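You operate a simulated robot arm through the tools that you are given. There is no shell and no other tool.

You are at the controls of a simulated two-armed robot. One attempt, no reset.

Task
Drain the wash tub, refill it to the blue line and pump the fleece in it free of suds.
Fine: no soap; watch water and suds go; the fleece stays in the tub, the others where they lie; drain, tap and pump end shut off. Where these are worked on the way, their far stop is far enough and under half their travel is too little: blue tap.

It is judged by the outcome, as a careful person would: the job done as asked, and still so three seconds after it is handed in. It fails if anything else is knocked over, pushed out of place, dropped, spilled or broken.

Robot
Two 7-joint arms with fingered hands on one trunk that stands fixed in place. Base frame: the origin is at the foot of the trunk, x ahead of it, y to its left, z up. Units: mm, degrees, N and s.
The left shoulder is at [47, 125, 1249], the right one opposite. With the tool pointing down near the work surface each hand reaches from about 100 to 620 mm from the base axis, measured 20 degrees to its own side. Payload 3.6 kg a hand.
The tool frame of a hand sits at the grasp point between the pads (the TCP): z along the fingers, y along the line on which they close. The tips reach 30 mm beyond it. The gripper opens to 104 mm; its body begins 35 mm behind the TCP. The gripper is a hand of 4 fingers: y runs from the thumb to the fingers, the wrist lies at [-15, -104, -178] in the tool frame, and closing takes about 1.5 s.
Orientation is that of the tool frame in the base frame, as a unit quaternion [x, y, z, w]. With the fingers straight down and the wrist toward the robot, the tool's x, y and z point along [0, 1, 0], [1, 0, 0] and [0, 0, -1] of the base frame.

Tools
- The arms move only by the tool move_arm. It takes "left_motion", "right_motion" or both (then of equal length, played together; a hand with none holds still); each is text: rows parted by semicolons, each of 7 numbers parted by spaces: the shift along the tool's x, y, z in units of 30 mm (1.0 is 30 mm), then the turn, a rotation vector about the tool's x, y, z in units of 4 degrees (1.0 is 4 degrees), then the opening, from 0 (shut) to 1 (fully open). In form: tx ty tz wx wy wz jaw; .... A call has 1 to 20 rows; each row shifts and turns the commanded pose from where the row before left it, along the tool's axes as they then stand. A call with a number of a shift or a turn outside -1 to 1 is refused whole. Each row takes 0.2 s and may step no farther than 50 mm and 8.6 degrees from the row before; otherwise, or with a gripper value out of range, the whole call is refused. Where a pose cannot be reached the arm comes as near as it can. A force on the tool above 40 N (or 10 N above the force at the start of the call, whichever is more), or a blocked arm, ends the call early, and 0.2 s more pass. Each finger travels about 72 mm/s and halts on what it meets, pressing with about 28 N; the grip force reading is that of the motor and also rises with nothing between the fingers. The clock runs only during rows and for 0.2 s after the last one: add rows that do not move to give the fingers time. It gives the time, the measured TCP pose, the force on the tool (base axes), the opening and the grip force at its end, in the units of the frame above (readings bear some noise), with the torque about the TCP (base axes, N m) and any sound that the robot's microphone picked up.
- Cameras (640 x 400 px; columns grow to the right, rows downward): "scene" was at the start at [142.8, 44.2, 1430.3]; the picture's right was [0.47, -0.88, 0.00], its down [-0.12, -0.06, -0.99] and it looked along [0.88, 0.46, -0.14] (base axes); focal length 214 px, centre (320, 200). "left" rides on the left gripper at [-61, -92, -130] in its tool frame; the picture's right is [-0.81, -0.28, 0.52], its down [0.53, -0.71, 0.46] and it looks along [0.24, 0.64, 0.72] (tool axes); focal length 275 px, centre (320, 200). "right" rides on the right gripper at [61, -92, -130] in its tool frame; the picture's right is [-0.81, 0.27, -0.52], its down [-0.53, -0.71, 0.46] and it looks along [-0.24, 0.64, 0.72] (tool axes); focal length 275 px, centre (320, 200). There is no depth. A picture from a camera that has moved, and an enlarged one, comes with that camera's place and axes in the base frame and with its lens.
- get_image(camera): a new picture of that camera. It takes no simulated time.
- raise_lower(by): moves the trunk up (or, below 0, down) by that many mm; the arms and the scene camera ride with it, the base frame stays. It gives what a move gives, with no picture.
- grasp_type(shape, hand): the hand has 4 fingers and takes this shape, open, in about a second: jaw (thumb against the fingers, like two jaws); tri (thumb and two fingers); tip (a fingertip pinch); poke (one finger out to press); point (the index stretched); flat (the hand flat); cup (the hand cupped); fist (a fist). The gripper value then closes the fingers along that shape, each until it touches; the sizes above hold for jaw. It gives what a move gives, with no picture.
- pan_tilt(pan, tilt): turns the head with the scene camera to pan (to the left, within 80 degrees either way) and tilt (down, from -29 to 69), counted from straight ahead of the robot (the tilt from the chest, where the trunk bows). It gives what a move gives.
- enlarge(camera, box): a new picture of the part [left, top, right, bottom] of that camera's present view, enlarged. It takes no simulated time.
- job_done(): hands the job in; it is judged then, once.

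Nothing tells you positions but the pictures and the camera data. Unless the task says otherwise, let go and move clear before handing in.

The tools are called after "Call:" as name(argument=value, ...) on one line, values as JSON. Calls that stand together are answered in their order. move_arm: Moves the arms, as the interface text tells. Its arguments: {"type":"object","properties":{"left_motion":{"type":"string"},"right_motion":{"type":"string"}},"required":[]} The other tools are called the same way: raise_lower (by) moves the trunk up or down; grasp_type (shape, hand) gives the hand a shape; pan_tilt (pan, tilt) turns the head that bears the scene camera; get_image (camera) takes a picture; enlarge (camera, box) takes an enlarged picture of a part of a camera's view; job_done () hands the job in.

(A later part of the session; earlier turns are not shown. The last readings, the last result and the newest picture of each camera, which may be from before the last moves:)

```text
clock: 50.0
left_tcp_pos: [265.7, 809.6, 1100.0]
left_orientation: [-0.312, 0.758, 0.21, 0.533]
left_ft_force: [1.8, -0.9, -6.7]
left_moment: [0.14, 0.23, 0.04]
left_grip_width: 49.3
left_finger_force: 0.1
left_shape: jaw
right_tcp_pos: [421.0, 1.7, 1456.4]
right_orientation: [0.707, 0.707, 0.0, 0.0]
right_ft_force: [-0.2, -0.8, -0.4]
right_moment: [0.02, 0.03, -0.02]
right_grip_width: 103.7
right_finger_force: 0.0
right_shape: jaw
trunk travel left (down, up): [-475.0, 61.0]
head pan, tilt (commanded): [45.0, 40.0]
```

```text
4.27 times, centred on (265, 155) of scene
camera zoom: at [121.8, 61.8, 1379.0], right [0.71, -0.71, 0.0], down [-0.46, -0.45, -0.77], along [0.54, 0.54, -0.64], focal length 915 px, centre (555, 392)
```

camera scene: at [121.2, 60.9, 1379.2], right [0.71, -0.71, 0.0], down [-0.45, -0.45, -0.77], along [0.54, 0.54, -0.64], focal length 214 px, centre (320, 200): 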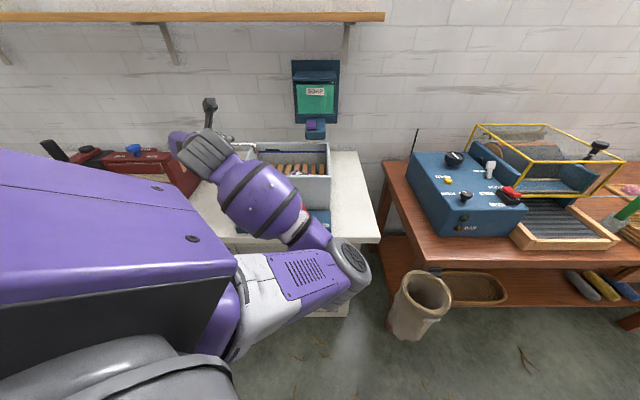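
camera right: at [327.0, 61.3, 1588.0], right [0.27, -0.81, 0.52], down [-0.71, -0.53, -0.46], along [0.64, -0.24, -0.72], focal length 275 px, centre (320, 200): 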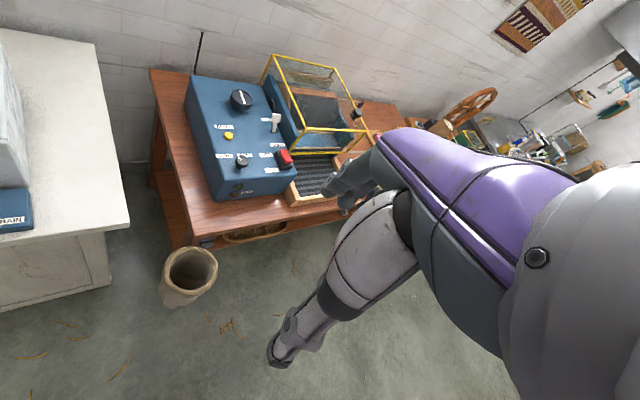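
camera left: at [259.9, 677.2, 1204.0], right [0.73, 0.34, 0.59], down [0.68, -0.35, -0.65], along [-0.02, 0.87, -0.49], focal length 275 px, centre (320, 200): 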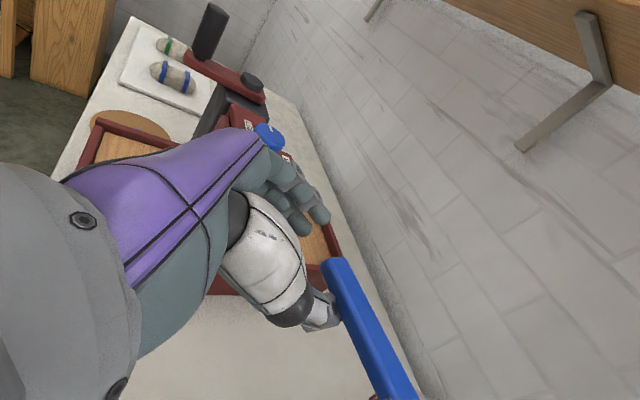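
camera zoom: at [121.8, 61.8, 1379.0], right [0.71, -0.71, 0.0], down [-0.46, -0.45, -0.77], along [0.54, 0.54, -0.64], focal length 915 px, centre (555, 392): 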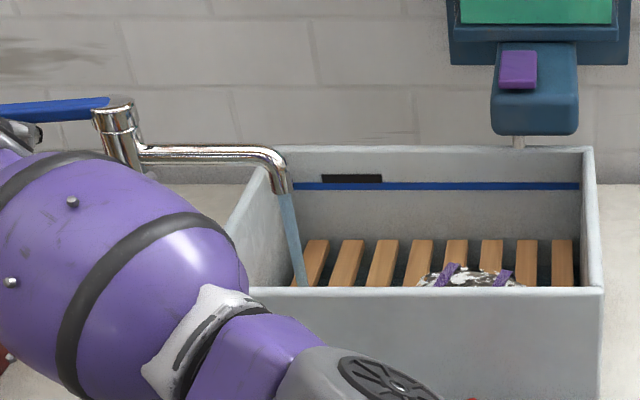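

A small downward force remains on the hand; I'll look closely at the contact and ease off further while the tub fills.

Call:
enlarge(camera="left", box=[220, 180, 440, 400])

Call:
move_arm(left_motion="0.1 0 -0.28 0 0 0 0.45;0 0 0 0 0 0 0.45;0 0 0 0 0 0 0.45")

Call:
enlarge(camera="scene", box=[190, 110, 340, 200])

```text
1.82 times, centred on (330, 290) of left
camera zoom: at [256.8, 674.5, 1203.9], right [0.73, 0.34, 0.59], down [0.68, -0.35, -0.65], along [-0.02, 0.87, -0.49], focal length 500 px, centre (302, 36)
```

zoom: 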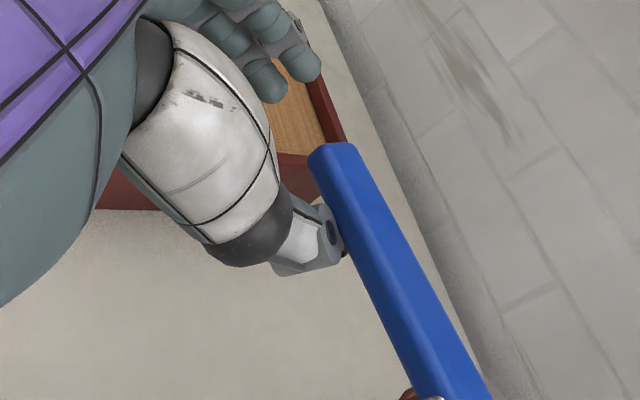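

```text
clock: 50.8
left_tcp_pos: [258.5, 803.6, 1100.7]
left_orientation: [-0.313, 0.758, 0.21, 0.532]
left_ft_force: [2.4, -1.0, -3.7]
left_moment: [0.07, 0.13, 0.01]
left_grip_width: 48.5
left_finger_force: 0.1
left_shape: jaw
right_tcp_pos: [420.3, 0.9, 1457.1]
right_orientation: [0.708, 0.707, 0.0, 0.0]
right_ft_force: [0.3, 0.0, 0.6]
right_moment: [0.03, -0.01, 0.01]
right_grip_width: 103.9
right_finger_force: 0.1
right_shape: jaw
trunk travel left (down, up): [-475.0, 61.0]
head pan, tilt (commanded): [45.0, 40.0]
```

```text
4.27 times, centred on (265, 155) of scene
camera zoom: at [121.4, 61.5, 1379.1], right [0.71, -0.71, 0.0], down [-0.45, -0.45, -0.77], along [0.54, 0.54, -0.64], focal length 915 px, centre (555, 392)
```

zoom: 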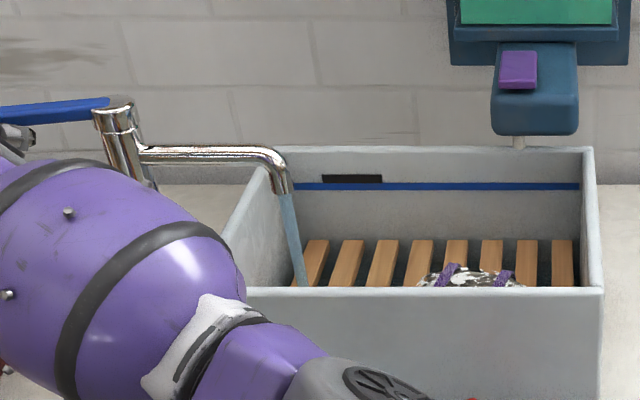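

The thumb is lightly under the handle, which is harmless. I'll keep waiting and watching the level.

Call:
move_arm(left_motion="0.1 0 -0.28 0 0 0 0.45;0 0 0 0 0 0 0.45;0 0 0 0 0 0 0.45;0 0 0 0 0 0 0.45;0 0 0 0 0 0 0.45;0 0 0 0 0 0 0.45;0 0 0 0 0 0 0.45;0 0 0 0 0 0 0.45;0 0 0 0 0 0 0.45")

Call:
enlarge(camera="scene", box=[190, 110, 340, 200])

Call:
get_image(camera="left")

```text
clock: 52.8
left_tcp_pos: [252.9, 796.1, 1099.8]
left_orientation: [-0.312, 0.757, 0.21, 0.534]
left_ft_force: [1.3, -0.1, -2.0]
left_moment: [0.04, 0.09, 0.02]
left_grip_width: 48.0
left_finger_force: 0.0
left_shape: jaw
right_tcp_pos: [420.0, 0.5, 1457.0]
right_orientation: [0.707, 0.707, 0.0, 0.0]
right_ft_force: [0.1, 0.4, 0.7]
right_moment: [0.01, -0.04, 0.0]
right_grip_width: 103.8
right_finger_force: 0.0
right_shape: jaw
trunk travel left (down, up): [-475.0, 61.0]
head pan, tilt (commanded): [45.0, 40.0]
```

```text
4.27 times, centred on (265, 155) of scene
camera zoom: at [121.4, 61.3, 1379.1], right [0.71, -0.71, 0.0], down [-0.45, -0.45, -0.77], along [0.54, 0.54, -0.64], focal length 915 px, centre (555, 392)
```

zoom: 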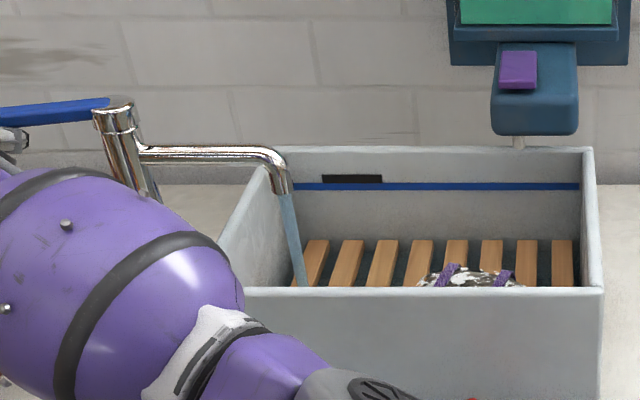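

```text
taken
camera left: at [243.5, 662.3, 1204.6], right [0.73, 0.34, 0.59], down [0.68, -0.35, -0.65], along [-0.02, 0.87, -0.49], focal length 275 px, centre (320, 200)
```

left: 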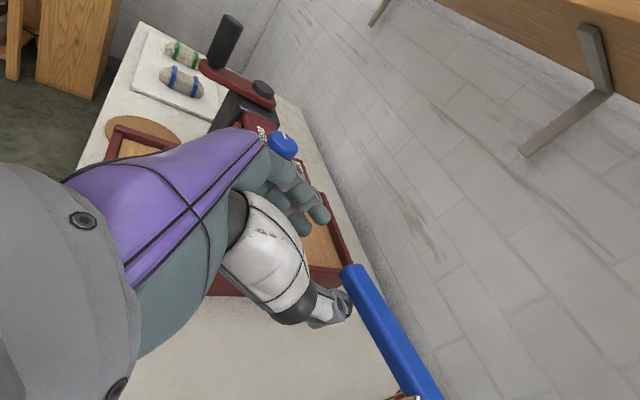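

The stream is steady and the level is still below the slats. Meanwhile I'll prepare for shutting: back off a little and close the jaw so I can later push the handle back from its far (left) side.

Call:
move_arm(left_motion="0.17 0 -0.47 0 0 0 0.4;0 0 0 0 0 0 0.25;0 0 0 0 0 0 0.1;0 0 0 0 0 0 0;0 0 0 0 0 0 0;0 0 0 0 0 0 0")

Call:
get_image(camera="left")

Call:
enlarge(camera="scene", box=[190, 110, 340, 200])

```text
clock: 54.2
left_tcp_pos: [239.8, 787.3, 1102.0]
left_orientation: [-0.312, 0.758, 0.211, 0.533]
left_ft_force: [-0.3, 0.4, 0.1]
left_moment: [-0.03, -0.03, 0.0]
left_grip_width: 0.0
left_finger_force: 28.6
left_shape: jaw
right_tcp_pos: [419.5, -1.4, 1456.9]
right_orientation: [0.707, 0.707, 0.0, 0.0]
right_ft_force: [-0.2, -0.1, -0.3]
right_moment: [0.03, 0.03, -0.01]
right_grip_width: 103.7
right_finger_force: 0.2
right_shape: jaw
trunk travel left (down, up): [-475.0, 61.0]
head pan, tilt (commanded): [45.0, 40.0]
```

```text
taken
camera left: at [230.7, 651.5, 1205.5], right [0.73, 0.34, 0.59], down [0.68, -0.35, -0.65], along [-0.02, 0.87, -0.49], focal length 275 px, centre (320, 200)
```

left: 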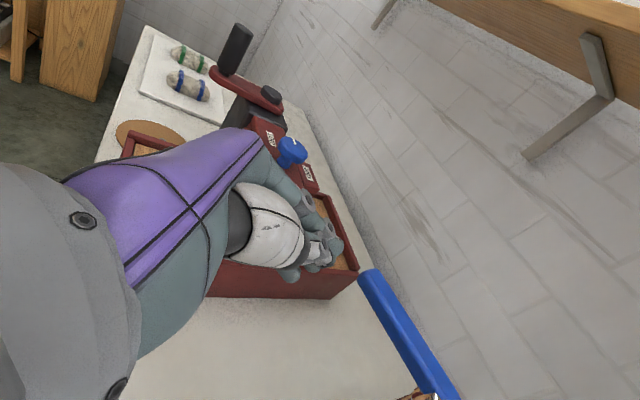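

```text
4.27 times, centred on (265, 155) of scene
camera zoom: at [121.1, 61.1, 1379.2], right [0.71, -0.71, 0.0], down [-0.45, -0.45, -0.77], along [0.54, 0.54, -0.64], focal length 915 px, centre (555, 392)
```

zoom: 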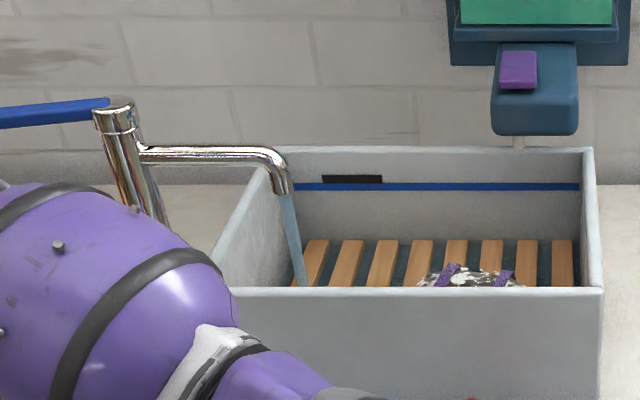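

The hand is closed just in front of the open handle's end at about [−365, 763] in tub coordinates. I'll step left and then forward so the closed fingers sit behind the handle's left end.

Call:
move_arm(left_motion="0 0.4 0 0 0 0 0;0 0.4 0 0 0 0 0;-0.17 0 0.47 0 0 0 0;-0.17 0 0.47 0 0 0 0;0 0 0 0 0 0 0")

Call:
get_image(camera="left")

Call:
enlarge(camera="scene", box=[180, 110, 340, 200])

```text
clock: 55.4
left_tcp_pos: [246.4, 825.7, 1099.5]
left_orientation: [-0.312, 0.758, 0.21, 0.533]
left_ft_force: [-0.4, 0.3, -1.1]
left_moment: [0.0, -0.01, 0.0]
left_grip_width: 0.0
left_finger_force: 27.7
left_shape: jaw
right_tcp_pos: [420.7, 0.5, 1456.6]
right_orientation: [0.707, 0.707, 0.0, 0.0]
right_ft_force: [0.0, 0.2, -0.2]
right_moment: [-0.03, 0.02, 0.01]
right_grip_width: 103.7
right_finger_force: 0.0
right_shape: jaw
trunk travel left (down, up): [-475.0, 61.0]
head pan, tilt (commanded): [45.0, 40.0]
```

```text
taken
camera left: at [236.6, 690.0, 1204.4], right [0.73, 0.34, 0.59], down [0.68, -0.35, -0.65], along [-0.02, 0.87, -0.49], focal length 275 px, centre (320, 200)
```

left: 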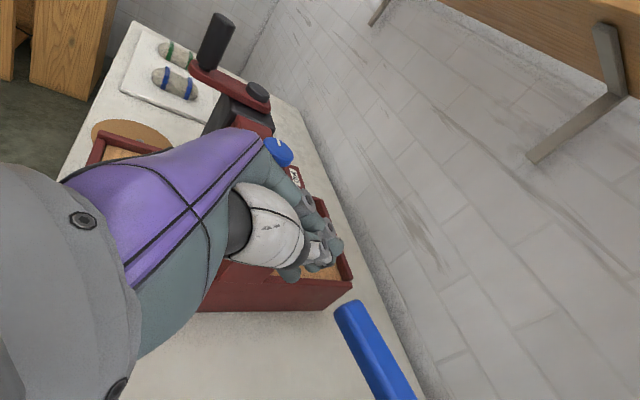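

```text
4.00 times, centred on (260, 155) of scene
camera zoom: at [121.1, 61.0, 1379.2], right [0.71, -0.71, 0.0], down [-0.45, -0.45, -0.77], along [0.54, 0.54, -0.64], focal length 858 px, centre (560, 380)
```

zoom: 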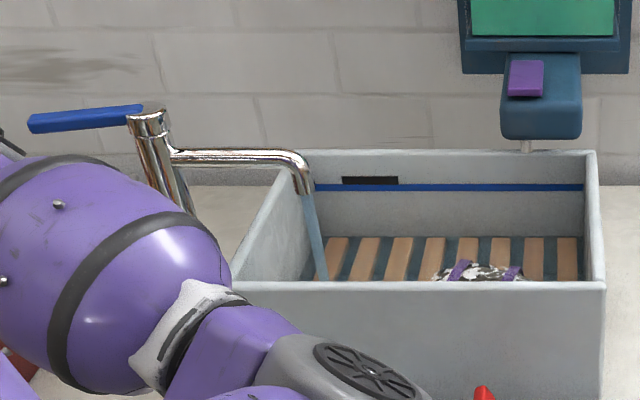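

The fingers are behind the handle end, ready to shut it, and the water has just covered the slats. I'll wait and measure the rate of rise.

Call:
move_arm(left_motion="0 0 0 0 0 0 0;0 0 0 0 0 0 0;0 0 0 0 0 0 0;0 0 0 0 0 0 0;0 0 0 0 0 0 0;0 0 0 0 0 0 0;0 0 0 0 0 0 0;0 0 0 0 0 0 0;0 0 0 0 0 0 0")

Call:
enlarge(camera="scene", box=[240, 140, 340, 200])

```text
clock: 57.4
left_tcp_pos: [245.2, 825.1, 1100.0]
left_orientation: [-0.311, 0.758, 0.211, 0.533]
left_ft_force: [0.4, 0.3, 0.6]
left_moment: [-0.01, 0.0, 0.0]
left_grip_width: 0.3
left_finger_force: 28.0
left_shape: jaw
right_tcp_pos: [419.8, -0.4, 1457.6]
right_orientation: [0.706, 0.708, 0.0, 0.0]
right_ft_force: [0.4, 0.1, -0.6]
right_moment: [-0.02, 0.01, -0.02]
right_grip_width: 103.9
right_finger_force: 0.0
right_shape: jaw
trunk travel left (down, up): [-475.0, 61.0]
head pan, tilt (commanded): [45.0, 40.0]
```

```text
6.40 times, centred on (290, 170) of scene
camera zoom: at [121.1, 61.1, 1379.2], right [0.71, -0.71, 0.0], down [-0.45, -0.45, -0.77], along [0.54, 0.54, -0.64], focal length 1373 px, centre (512, 392)
```

zoom: 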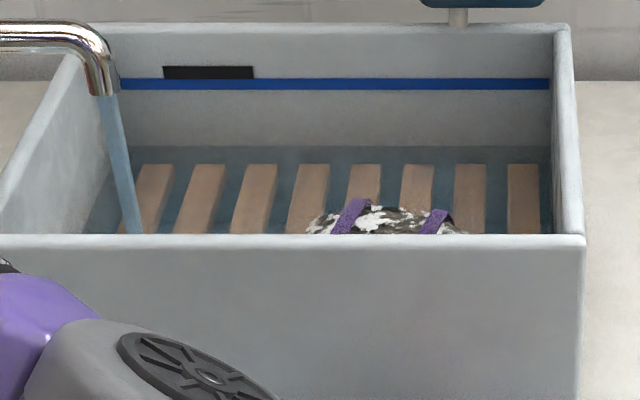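

The waterline on the back wall is about 46 mm below the blue line. Another short wait gives me the rate.

Call:
move_arm(left_motion="0 0 0 0 0 0 0;0 0 0 0 0 0 0;0 0 0 0 0 0 0;0 0 0 0 0 0 0;0 0 0 0 0 0 0;0 0 0 0 0 0 0;0 0 0 0 0 0 0;0 0 0 0 0 0 0;0 0 0 0 0 0 0")

Call:
enlarge(camera="scene", box=[240, 140, 340, 200])

```text
clock: 59.4
left_tcp_pos: [244.6, 825.3, 1100.7]
left_orientation: [-0.312, 0.757, 0.211, 0.534]
left_ft_force: [0.0, 0.1, -0.5]
left_moment: [0.0, -0.03, -0.01]
left_grip_width: 0.0
left_finger_force: 28.1
left_shape: jaw
right_tcp_pos: [417.9, -0.2, 1458.0]
right_orientation: [0.707, 0.707, 0.0, 0.0]
right_ft_force: [0.2, -0.5, -0.5]
right_moment: [0.0, -0.01, 0.04]
right_grip_width: 103.8
right_finger_force: 0.1
right_shape: jaw
trunk travel left (down, up): [-475.0, 61.0]
head pan, tilt (commanded): [45.0, 40.0]
```

```text
6.40 times, centred on (290, 170) of scene
camera zoom: at [121.1, 61.1, 1379.2], right [0.71, -0.71, 0.0], down [-0.45, -0.45, -0.77], along [0.54, 0.54, -0.64], focal length 1373 px, centre (512, 392)
```

zoom: 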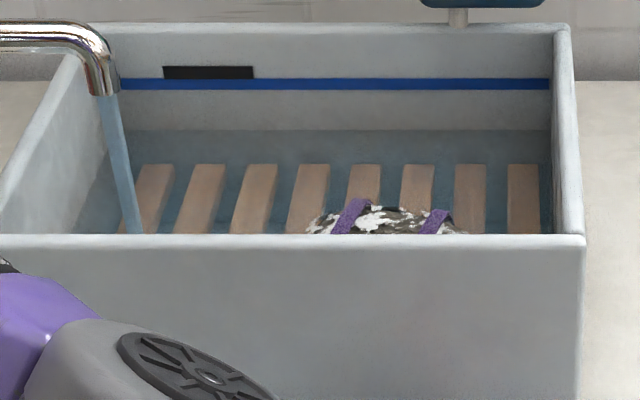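

The level rises about 6 mm/s with roughly 34 mm to go (about 5.7 s). I'll bring the fingers nearer to the handle and keep waiting.

Call:
move_arm(left_motion="0 -0.4 0 0 0 0 0;0 0 0 0 0 0 0;0 0 0 0 0 0 0;0 0 0 0 0 0 0;0 0 0 0 0 0 0;0 0 0 0 0 0 0;0 0 0 0 0 0 0;0 0 0 0 0 0 0;0 0 0 0 0 0 0;0 0 0 0 0 0 0;0 0 0 0 0 0 0")

Call:
enlarge(camera="scene", box=[240, 140, 340, 200])

Call:
get_image(camera="left")

```text
clock: 61.8
left_tcp_pos: [253.8, 815.4, 1102.9]
left_orientation: [-0.313, 0.758, 0.211, 0.533]
left_ft_force: [0.5, 0.0, -0.6]
left_moment: [0.0, 0.01, 0.0]
left_grip_width: 0.2
left_finger_force: 27.9
left_shape: jaw
right_tcp_pos: [419.2, 0.5, 1456.6]
right_orientation: [0.707, 0.707, 0.0, 0.0]
right_ft_force: [0.3, 0.1, 0.2]
right_moment: [0.01, 0.01, 0.02]
right_grip_width: 103.7
right_finger_force: 0.1
right_shape: jaw
trunk travel left (down, up): [-475.0, 61.0]
head pan, tilt (commanded): [45.0, 40.0]
```

```text
6.40 times, centred on (290, 170) of scene
camera zoom: at [121.1, 61.1, 1379.2], right [0.71, -0.71, 0.0], down [-0.45, -0.45, -0.77], along [0.54, 0.54, -0.64], focal length 1373 px, centre (512, 392)
```

zoom: 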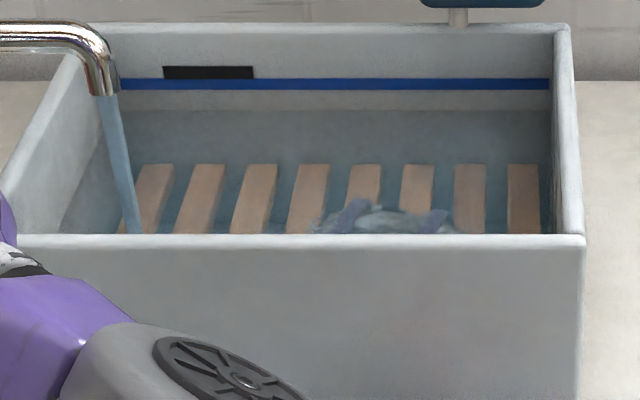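

```text
taken
camera left: at [243.6, 680.8, 1205.4], right [0.73, 0.34, 0.59], down [0.68, -0.35, -0.65], along [-0.02, 0.87, -0.49], focal length 275 px, centre (320, 200)
```

left: 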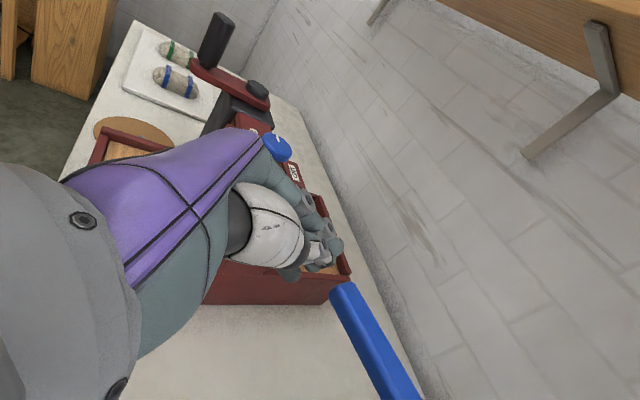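

About 3 s remain to the line. I'll yaw the hand slightly so the fingers sit better behind the handle, then start the shutting stroke.

Call:
move_arm(left_motion="0 0 0 0.881 0 0.32 0;0 0 0 0.881 0 0.32 0;0 0 0 0.881 0 0.32 0;0 0 0 0.881 0 0.32 0")

Call:
enlarge(camera="scene", box=[240, 140, 340, 200])

Call:
get_image(camera="left")

```text
clock: 62.8
left_tcp_pos: [254.0, 816.4, 1101.7]
left_orientation: [-0.21, 0.791, 0.139, 0.558]
left_ft_force: [-0.4, 0.1, -0.7]
left_moment: [0.0, 0.0, 0.0]
left_grip_width: 0.0
left_finger_force: 27.8
left_shape: jaw
right_tcp_pos: [418.9, 1.3, 1456.3]
right_orientation: [0.707, 0.707, 0.0, 0.0]
right_ft_force: [-0.2, -0.1, -0.5]
right_moment: [0.0, 0.0, -0.04]
right_grip_width: 103.6
right_finger_force: 0.1
right_shape: jaw
trunk travel left (down, up): [-475.0, 61.0]
head pan, tilt (commanded): [45.0, 40.0]
```

```text
6.40 times, centred on (290, 170) of scene
camera zoom: at [120.9, 61.2, 1379.2], right [0.71, -0.71, 0.0], down [-0.45, -0.45, -0.77], along [0.54, 0.54, -0.64], focal length 1373 px, centre (512, 392)
```

zoom: 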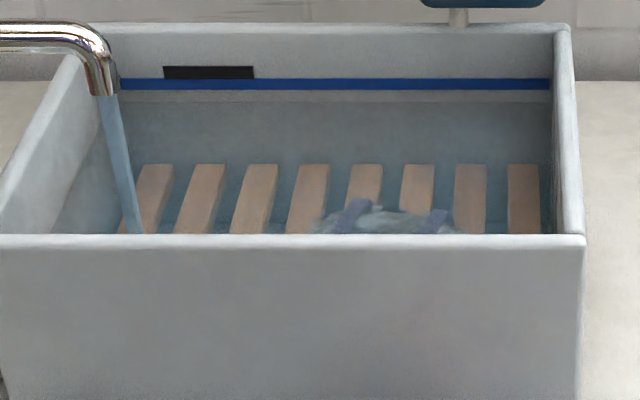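

```text
taken
camera left: at [209.1, 688.5, 1204.4], right [0.8, 0.14, 0.59], down [0.57, -0.51, -0.65], along [0.21, 0.85, -0.48], focal length 275 px, centre (320, 200)
```

left: 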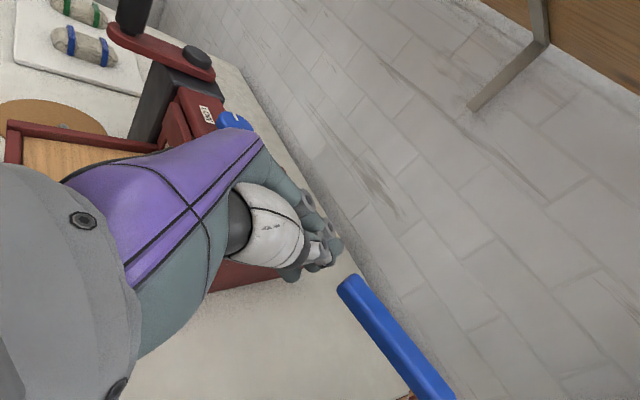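

The waterline is roughly 2 s below the blue line. I'll hold one second, then sweep the handle back toward shut along its arc.

Call:
move_arm(left_motion="0 0 0 0 0 0 0;0 0 0 0 0 0 0;0 0 0 0 0 0 0;0 0 0 0 0 0 0;0 0 0 0 0 0 0;-0.04 -0.45 0.11 0 0 0 0;0.163 -0.54 -0.448 0 0 0 0;0.145 -0.735 -0.4 0 0 0 0;0.073 -0.747 -0.2 0 0 0 0;0.043 -0.17 -0.12 0 0 0 0")

Call:
enlarge(camera="scene", box=[190, 110, 340, 200])

Call:
get_image(camera="left")

```text
clock: 65.0
left_tcp_pos: [262.2, 730.4, 1101.2]
left_orientation: [-0.21, 0.791, 0.139, 0.557]
left_ft_force: [0.2, 0.8, 0.4]
left_moment: [-0.03, -0.02, 0.02]
left_grip_width: 0.1
left_finger_force: 27.8
left_shape: jaw
right_tcp_pos: [420.7, 1.0, 1458.1]
right_orientation: [0.707, 0.707, -0.001, -0.001]
right_ft_force: [-0.4, 0.0, 0.8]
right_moment: [-0.02, 0.02, 0.06]
right_grip_width: 103.8
right_finger_force: 0.0
right_shape: jaw
trunk travel left (down, up): [-475.0, 61.0]
head pan, tilt (commanded): [45.0, 40.0]
```

```text
4.27 times, centred on (265, 155) of scene
camera zoom: at [121.0, 61.1, 1379.2], right [0.71, -0.71, 0.0], down [-0.45, -0.45, -0.77], along [0.54, 0.54, -0.64], focal length 915 px, centre (555, 392)
```

zoom: 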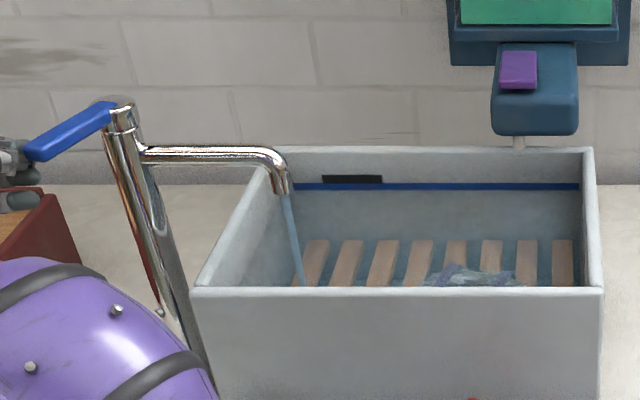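

```text
taken
camera left: at [218.2, 601.8, 1205.2], right [0.8, 0.14, 0.59], down [0.57, -0.51, -0.65], along [0.21, 0.85, -0.48], focal length 275 px, centre (320, 200)
```

left: 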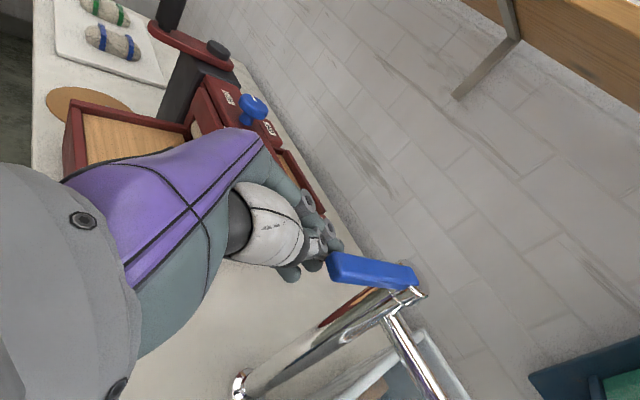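

The handle is most of the way back and the stream is thinner. I'll check the level precisely before the final push.

Call:
enlarge(camera="scene", box=[240, 140, 340, 200])

Call:
enlarge(camera="scene", box=[290, 145, 340, 170])

Call:
enlarge(camera="left", box=[260, 180, 460, 320])

```text
6.40 times, centred on (290, 170) of scene
camera zoom: at [121.0, 61.1, 1379.2], right [0.71, -0.71, 0.0], down [-0.45, -0.45, -0.77], along [0.54, 0.54, -0.64], focal length 1373 px, centre (512, 392)
```

zoom: 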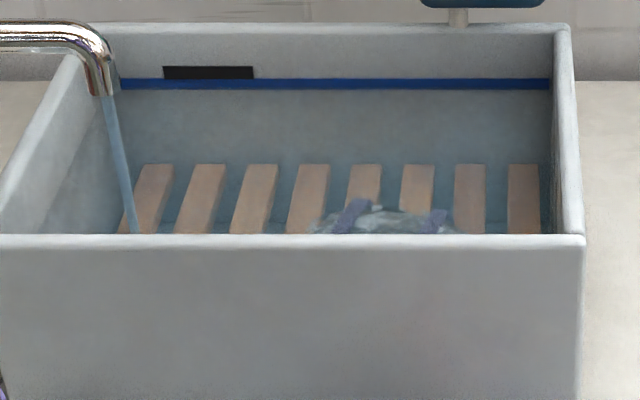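

```text
12.80 times, centred on (315, 158) of scene
camera zoom: at [121.0, 61.1, 1379.2], right [0.71, -0.71, 0.0], down [-0.45, -0.45, -0.77], along [0.54, 0.54, -0.64], focal length 2745 px, centre (384, 744)
```

zoom: 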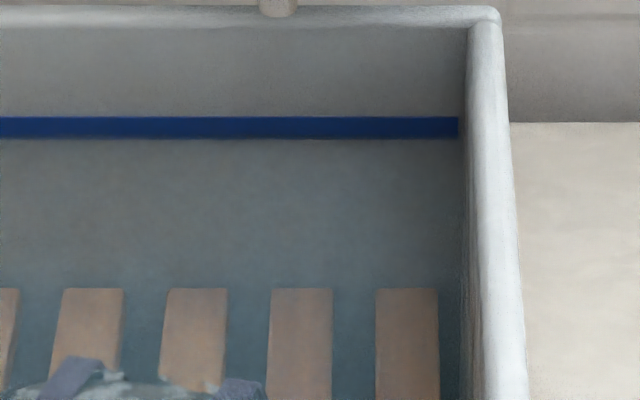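

```text
2.86 times, centred on (360, 250) of left
camera zoom: at [218.2, 601.8, 1205.2], right [0.8, 0.14, 0.59], down [0.57, -0.51, -0.65], along [0.21, 0.85, -0.48], focal length 786 px, centre (206, 57)
```

zoom: 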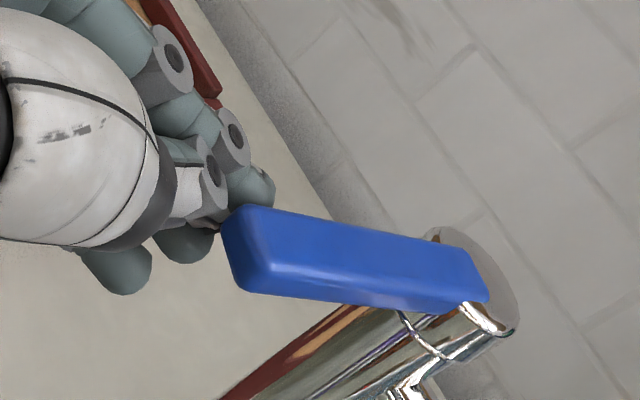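

The water is at the lower edge of the blue line and a thin stream still runs. I'll let it creep up for a second more, then finish shutting.

Call:
move_arm(left_motion="0 0 0 0 0 0 0;0 0 0 0 0 0 0;0 0 0 0 0 0 0")

Call:
enlarge(camera="scene", box=[290, 145, 340, 170])

Call:
enlarge(camera="scene", box=[190, 110, 340, 200])

```text
clock: 65.8
left_tcp_pos: [263.3, 731.0, 1102.0]
left_orientation: [-0.21, 0.791, 0.14, 0.557]
left_ft_force: [0.1, -0.1, -0.6]
left_moment: [-0.02, 0.0, 0.01]
left_grip_width: 0.3
left_finger_force: 28.2
left_shape: jaw
right_tcp_pos: [420.0, 0.7, 1457.9]
right_orientation: [0.707, 0.707, 0.0, -0.001]
right_ft_force: [0.3, 0.0, -0.1]
right_moment: [0.0, -0.05, -0.03]
right_grip_width: 103.7
right_finger_force: 0.1
right_shape: jaw
trunk travel left (down, up): [-475.0, 61.0]
head pan, tilt (commanded): [45.0, 40.0]
```

```text
12.80 times, centred on (315, 158) of scene
camera zoom: at [121.0, 61.1, 1379.2], right [0.71, -0.71, 0.0], down [-0.45, -0.45, -0.77], along [0.54, 0.54, -0.64], focal length 2745 px, centre (384, 744)
```

zoom: 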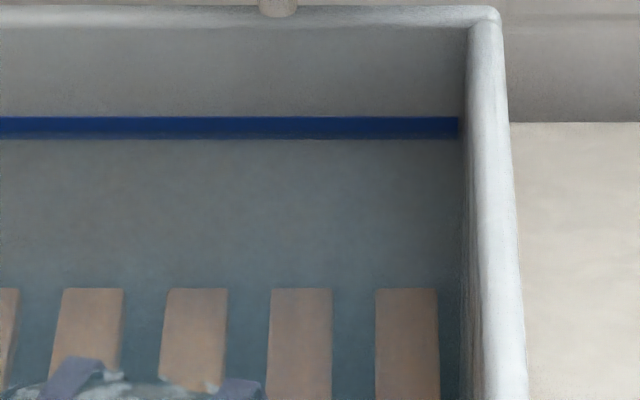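

```text
4.27 times, centred on (265, 155) of scene
camera zoom: at [121.0, 61.1, 1379.2], right [0.71, -0.71, 0.0], down [-0.45, -0.45, -0.77], along [0.54, 0.54, -0.64], focal length 915 px, centre (555, 392)
```

zoom: 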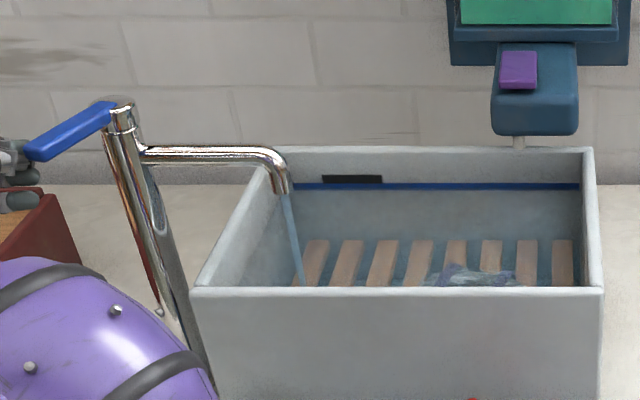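

The surface has risen into the lower part of the blue line. Now I'll push the handle the rest of the way shut.

Call:
move_arm(left_motion="-0.04 -0.45 0.11 0 0 0 0;-0.04 -0.4 0.1 0 0 0 0;0 -0.15 0 0 0 0 0")

Call:
enlarge(camera="scene", box=[290, 145, 340, 170])

Call:
enlarge(camera="scene", box=[190, 110, 340, 200])

Call:
get_image(camera="left")

```text
clock: 66.6
left_tcp_pos: [280.1, 709.8, 1102.1]
left_orientation: [-0.211, 0.79, 0.14, 0.558]
left_ft_force: [-6.5, 9.4, 0.2]
left_moment: [0.04, 0.02, 0.26]
left_grip_width: 0.2
left_finger_force: 28.0
left_shape: jaw
right_tcp_pos: [418.8, 2.5, 1457.2]
right_orientation: [0.707, 0.707, 0.0, 0.0]
right_ft_force: [-0.5, -0.4, 0.1]
right_moment: [0.01, 0.01, 0.01]
right_grip_width: 103.7
right_finger_force: 0.1
right_shape: jaw
trunk travel left (down, up): [-475.0, 61.0]
head pan, tilt (commanded): [45.0, 40.0]
```

```text
12.80 times, centred on (315, 158) of scene
camera zoom: at [120.0, 62.6, 1379.2], right [0.71, -0.71, 0.0], down [-0.45, -0.46, -0.77], along [0.54, 0.54, -0.64], focal length 2745 px, centre (384, 744)
```

zoom: 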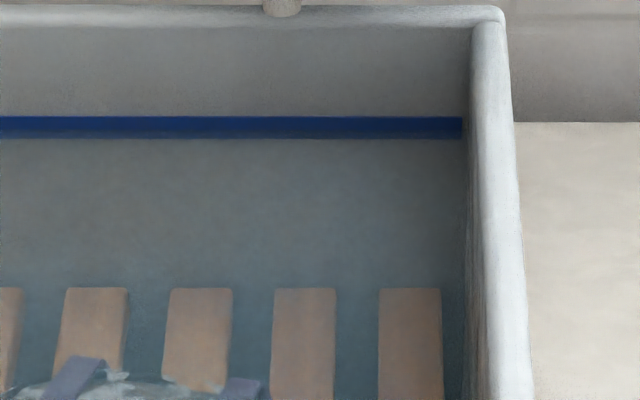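

```text
4.27 times, centred on (265, 155) of scene
camera zoom: at [120.0, 62.6, 1379.2], right [0.71, -0.71, 0.0], down [-0.45, -0.46, -0.77], along [0.54, 0.54, -0.64], focal length 915 px, centre (555, 392)
```

zoom: 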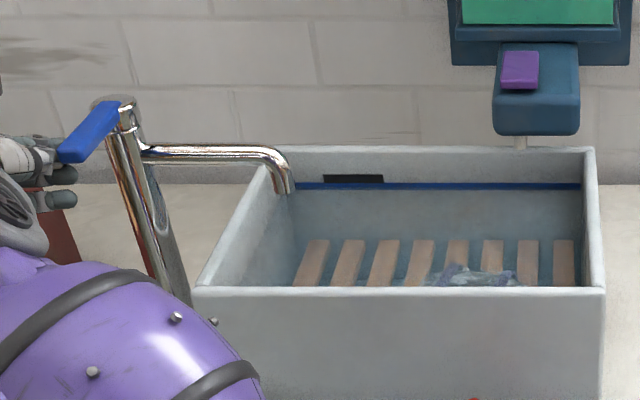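

```text
taken
camera left: at [236.3, 581.3, 1206.0], right [0.79, 0.14, 0.59], down [0.57, -0.51, -0.65], along [0.21, 0.85, -0.48], focal length 275 px, centre (320, 200)
```

left: 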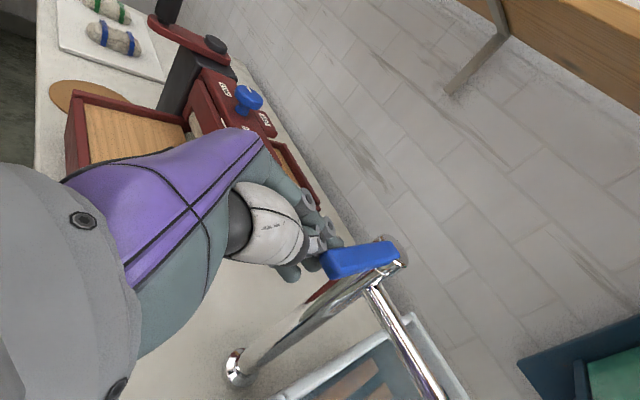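

The stream has stopped, the handle is against its shut stop, and the water surface sits within the blue line. I'll back the hand off the handle and look at the result.

Call:
move_arm(left_motion="0.02 0.5 -0.06 0 0 0 0;0.15 0.3 -0.45 0 0 0 0;0.25 0 -0.75 0 0 0 0;0.25 0 -0.75 0 0 0 0;0.2 0 -0.6 0 0 0 0")

Call:
get_image(camera="scene")

Call:
enlarge(camera="scene", box=[190, 110, 350, 220])

Call:
get_image(camera="left")

```text
clock: 67.8
left_tcp_pos: [197.3, 686.6, 1105.7]
left_orientation: [-0.211, 0.791, 0.139, 0.557]
left_ft_force: [-0.1, -0.3, -0.6]
left_moment: [0.01, 0.03, 0.01]
left_grip_width: 0.0
left_finger_force: 27.7
left_shape: jaw
right_tcp_pos: [420.2, -1.1, 1456.9]
right_orientation: [0.707, 0.707, 0.0, -0.001]
right_ft_force: [0.7, 0.4, -0.2]
right_moment: [-0.01, -0.04, 0.0]
right_grip_width: 103.8
right_finger_force: 0.1
right_shape: jaw
trunk travel left (down, up): [-475.0, 61.0]
head pan, tilt (commanded): [45.0, 40.0]
```

```text
taken
camera scene: at [120.9, 60.9, 1379.2], right [0.71, -0.71, 0.0], down [-0.45, -0.45, -0.77], along [0.54, 0.54, -0.64], focal length 214 px, centre (320, 200)
```

scene: 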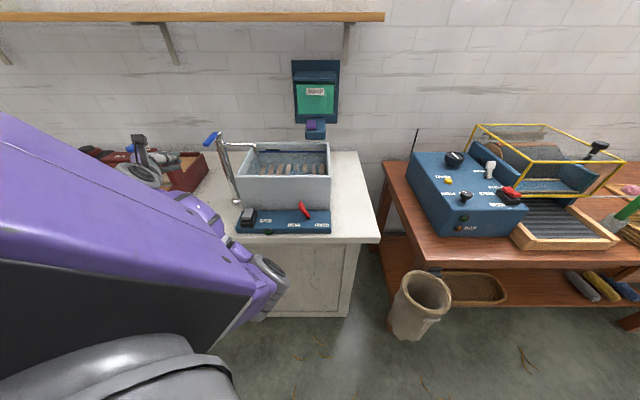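

```text
3.64 times, centred on (270, 165) of scene
camera zoom: at [120.9, 60.9, 1379.2], right [0.71, -0.71, 0.0], down [-0.45, -0.45, -0.77], along [0.54, 0.54, -0.64], focal length 780 px, centre (502, 327)
```

zoom: 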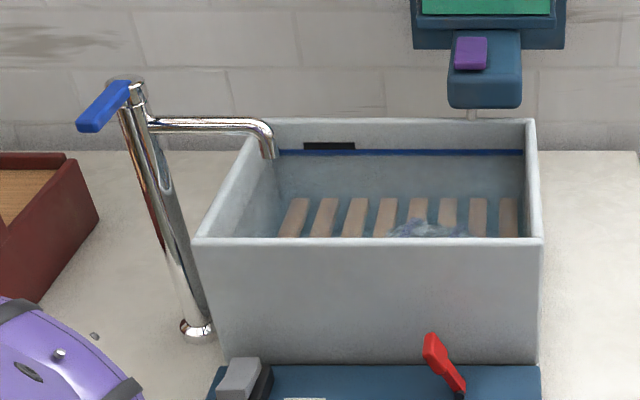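

```text
taken
camera left: at [153.2, 558.3, 1208.7], right [0.8, 0.14, 0.59], down [0.57, -0.51, -0.65], along [0.21, 0.85, -0.48], focal length 275 px, centre (320, 200)
```

left: 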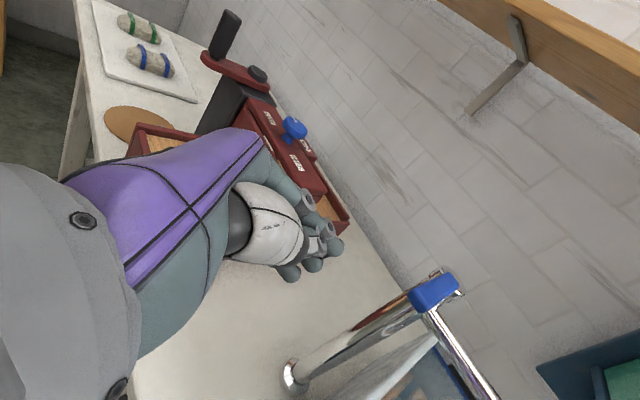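

The tap handle is back in its starting position, no stream, and water is at the line. Next I'll look closely at the pump pad.

Call:
enlarge(camera="scene", box=[230, 200, 280, 235])

Call:
enlarge(camera="scene", box=[250, 145, 340, 205])

```text
11.43 times, centred on (255, 218) of scene
camera zoom: at [120.9, 60.9, 1379.2], right [0.71, -0.71, 0.0], down [-0.45, -0.45, -0.77], along [0.54, 0.54, -0.64], focal length 2451 px, centre (1063, 0)
```

zoom: 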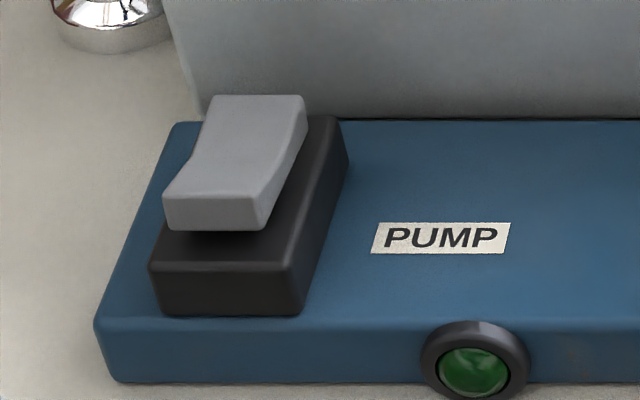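

```text
6.67 times, centred on (295, 175) of scene
camera zoom: at [120.9, 60.9, 1379.2], right [0.71, -0.71, 0.0], down [-0.45, -0.45, -0.77], along [0.54, 0.54, -0.64], focal length 1430 px, centre (487, 367)
```

zoom: 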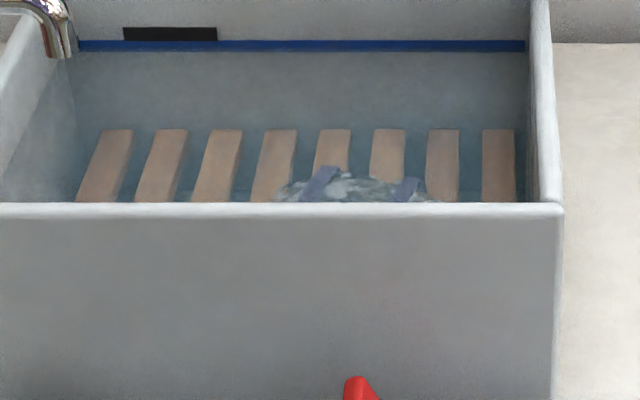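

The pump is a rocker with its front edge raised (off); the front edge is near u −199, v 625, z 893. I'll rotate the hand back to its downward-forward attitude, clear of the tap.

Call:
move_arm(left_motion="0 0 0 0.268 0.492 0.95 0;0 0 0 0.268 0.492 0.95 0;0 0 0 0.268 0.492 0.95 0;0 0 0 0.268 0.492 0.95 0;0 0 0 0.268 0.492 0.95 0;0 0 0 0.268 0.492 0.95 0;0 0 0 0.268 0.492 0.95 0;0 0 0 0.268 0.492 0.95 0;0 0 0 0.268 0.492 0.95 0;0 0 0 0.268 0.492 0.95 0;0 0 0 0.268 0.492 0.95 0;0 0 0 0.268 0.492 0.95 0;0 0 0 0.268 0.492 0.95 0;0 0 0 0.268 0.492 0.95 0;0 0 0 0.268 0.492 0.95 0;0 0 0 0.268 0.492 0.95 0;0 0 0 0.268 0.492 0.95 0;0 0 0 0.268 0.492 0.95 0;0 0 0 0.268 0.492 0.95 0;0 0 0 0.268 0.492 0.95 0")

Call:
get_image(camera="scene")

Call:
get_image(camera="left")

```text
clock: 72.0
left_tcp_pos: [200.1, 687.7, 1104.1]
left_orientation: [0.375, 0.89, 0.236, 0.107]
left_ft_force: [0.1, -0.4, 0.4]
left_moment: [0.0, -0.02, 0.03]
left_grip_width: 0.0
left_finger_force: 28.4
left_shape: jaw
right_tcp_pos: [421.0, 0.9, 1457.6]
right_orientation: [0.706, 0.708, 0.0, -0.001]
right_ft_force: [0.1, 0.7, -0.6]
right_moment: [0.02, -0.01, -0.01]
right_grip_width: 103.4
right_finger_force: 0.0
right_shape: jaw
trunk travel left (down, up): [-475.0, 61.0]
head pan, tilt (commanded): [45.0, 40.0]
```

```text
taken
camera scene: at [121.0, 61.1, 1379.2], right [0.71, -0.71, 0.0], down [-0.45, -0.45, -0.77], along [0.54, 0.54, -0.64], focal length 214 px, centre (320, 200)
```

scene: 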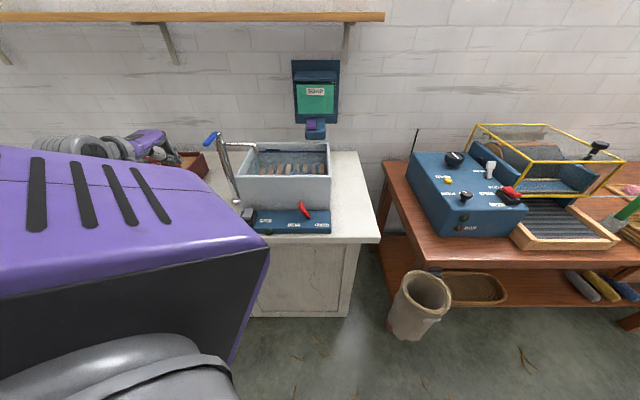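

```text
taken
camera left: at [138.6, 544.8, 1172.5], right [0.58, -0.57, -0.58], down [-0.65, 0.1, -0.76], along [0.49, 0.81, -0.31], focal length 275 px, centre (320, 200)
```

left: 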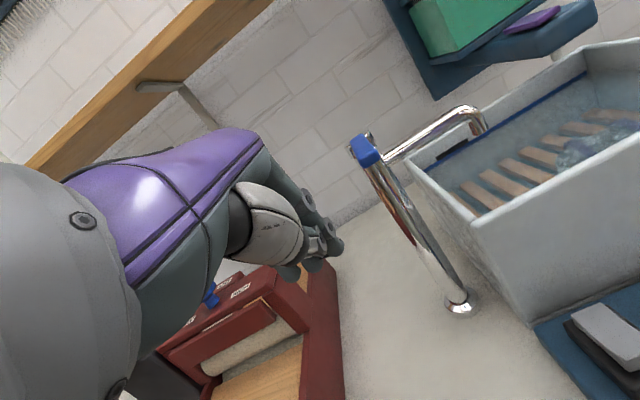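

The water is at the line in this view as well. I'll switch to the poke finger and move over to a spot above and in front of the pump rocker.

Call:
grasp_type(hand="left", shape="poke")

Call:
move_arm(left_motion="-0.947 -0.173 -0.1 0 0 0 1;-0.947 -0.173 -0.1 0 0 0 1;-0.947 -0.173 -0.1 0 0 0 1;-0.947 -0.173 -0.1 0 0 0 1;-0.947 -0.173 -0.1 0 0 0 1;0 -0.433 0.751 0 0 0 1;0 -0.433 0.751 0 0 0 1;0 -0.433 0.751 0 0 0 1;0 -0.433 0.751 0 0 0 1;0 -0.433 0.751 0 0 0 1")

Call:
get_image(camera="left")

Call:
get_image(camera="scene")

```text
clock: 72.9
left_tcp_pos: [199.8, 688.4, 1105.0]
left_orientation: [0.374, 0.891, 0.235, 0.106]
left_ft_force: [0.3, -0.2, 0.4]
left_moment: [0.02, -0.03, 0.02]
left_grip_width: 0.3
left_finger_force: 0.0
left_shape: poke
right_tcp_pos: [419.8, 0.4, 1457.1]
right_orientation: [0.707, 0.707, 0.001, 0.0]
right_ft_force: [0.3, 0.6, 0.7]
right_moment: [0.03, -0.01, 0.02]
right_grip_width: 103.5
right_finger_force: 0.1
right_shape: jaw
trunk travel left (down, up): [-475.0, 61.0]
head pan, tilt (commanded): [45.0, 40.0]
```

```text
clock: 75.1
left_tcp_pos: [280.8, 564.4, 976.2]
left_orientation: [0.374, 0.891, 0.236, 0.106]
left_ft_force: [-1.3, 0.1, -0.7]
left_moment: [0.03, 0.03, -0.02]
left_grip_width: 0.0
left_finger_force: 0.0
left_shape: poke
right_tcp_pos: [421.0, 1.9, 1457.7]
right_orientation: [0.707, 0.707, 0.0, 0.0]
right_ft_force: [0.5, -0.4, 0.1]
right_moment: [-0.06, -0.01, 0.0]
right_grip_width: 103.7
right_finger_force: 0.0
right_shape: jaw
trunk travel left (down, up): [-475.0, 61.0]
head pan, tilt (commanded): [45.0, 40.0]
```

```text
taken
camera left: at [219.6, 420.8, 1045.0], right [0.58, -0.57, -0.58], down [-0.65, 0.1, -0.76], along [0.49, 0.81, -0.31], focal length 275 px, centre (320, 200)
```

left: 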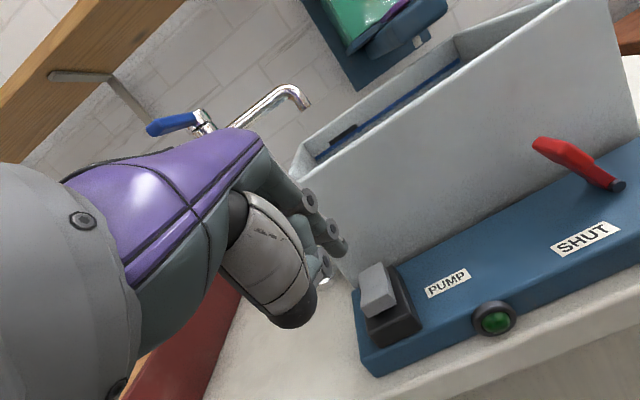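

```text
taken
camera scene: at [121.1, 61.1, 1379.2], right [0.71, -0.71, 0.0], down [-0.45, -0.45, -0.77], along [0.54, 0.54, -0.64], focal length 214 px, centre (320, 200)
```

scene: 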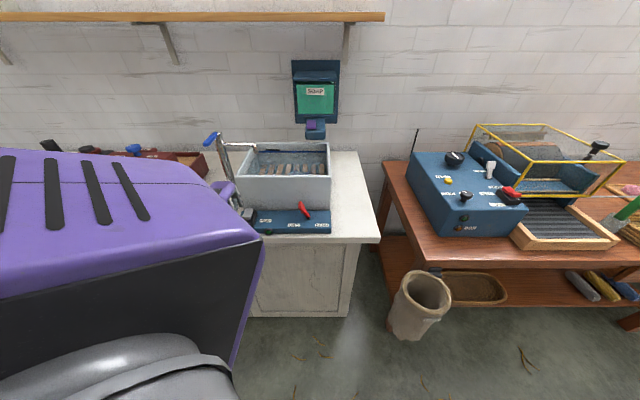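

The rocker is clearly visible from the wrist camera. I'll zoom in to fix its position.

Call:
enlarge(camera="left", box=[300, 220, 460, 360])

```text
2.86 times, centred on (380, 290) of left
camera zoom: at [219.6, 420.8, 1045.0], right [0.58, -0.57, -0.58], down [-0.65, 0.1, -0.76], along [0.49, 0.81, -0.31], focal length 786 px, centre (149, -57)
```

zoom: 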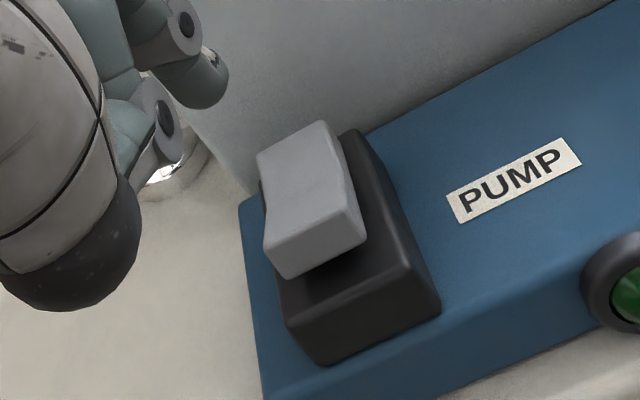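

The rocker's raised front edge is at about u −196, v 622, z 893. I'll hover the fingertip just above it.

Call:
move_arm(left_motion="0.075 -0.06 0.773 0 0 0 1;0.075 -0.06 0.773 0 0 0 1;0 0 0 0 0 0 1")

Call:
get_image(camera="left")

Call:
enlarge(camera="scene", box=[220, 130, 350, 240])

```text
clock: 75.9
left_tcp_pos: [291.8, 581.9, 932.9]
left_orientation: [0.375, 0.89, 0.235, 0.106]
left_ft_force: [0.0, 0.0, 0.9]
left_moment: [-0.04, 0.0, 0.02]
left_grip_width: 0.0
left_finger_force: 0.1
left_shape: poke
right_tcp_pos: [421.0, 1.0, 1457.9]
right_orientation: [0.707, 0.707, 0.001, 0.0]
right_ft_force: [-0.3, -0.1, 0.9]
right_moment: [-0.01, -0.01, 0.02]
right_grip_width: 103.6
right_finger_force: 0.0
right_shape: jaw
trunk travel left (down, up): [-475.0, 61.0]
head pan, tilt (commanded): [45.0, 40.0]
```

```text
taken
camera left: at [230.1, 437.8, 1001.4], right [0.58, -0.57, -0.58], down [-0.65, 0.1, -0.76], along [0.49, 0.81, -0.31], focal length 275 px, centre (320, 200)
```

left: 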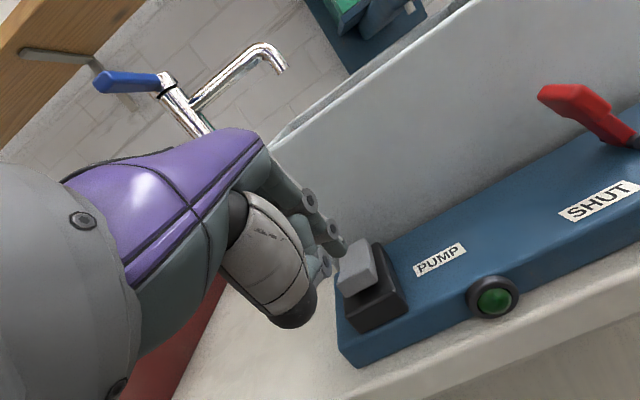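

```text
3.64 times, centred on (285, 185) of scene
camera zoom: at [121.0, 61.0, 1379.2], right [0.71, -0.71, 0.0], down [-0.45, -0.45, -0.77], along [0.54, 0.54, -0.64], focal length 780 px, centre (447, 254)
```

zoom: 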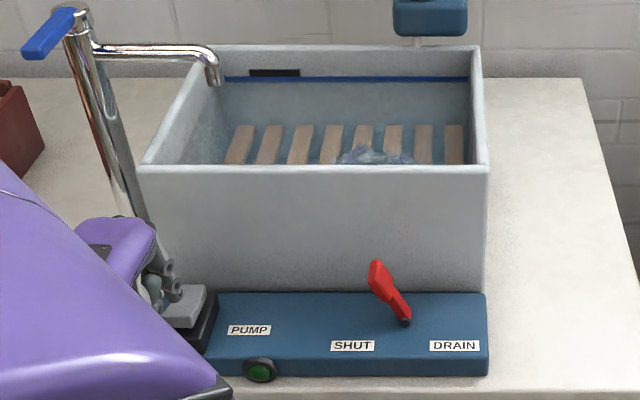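

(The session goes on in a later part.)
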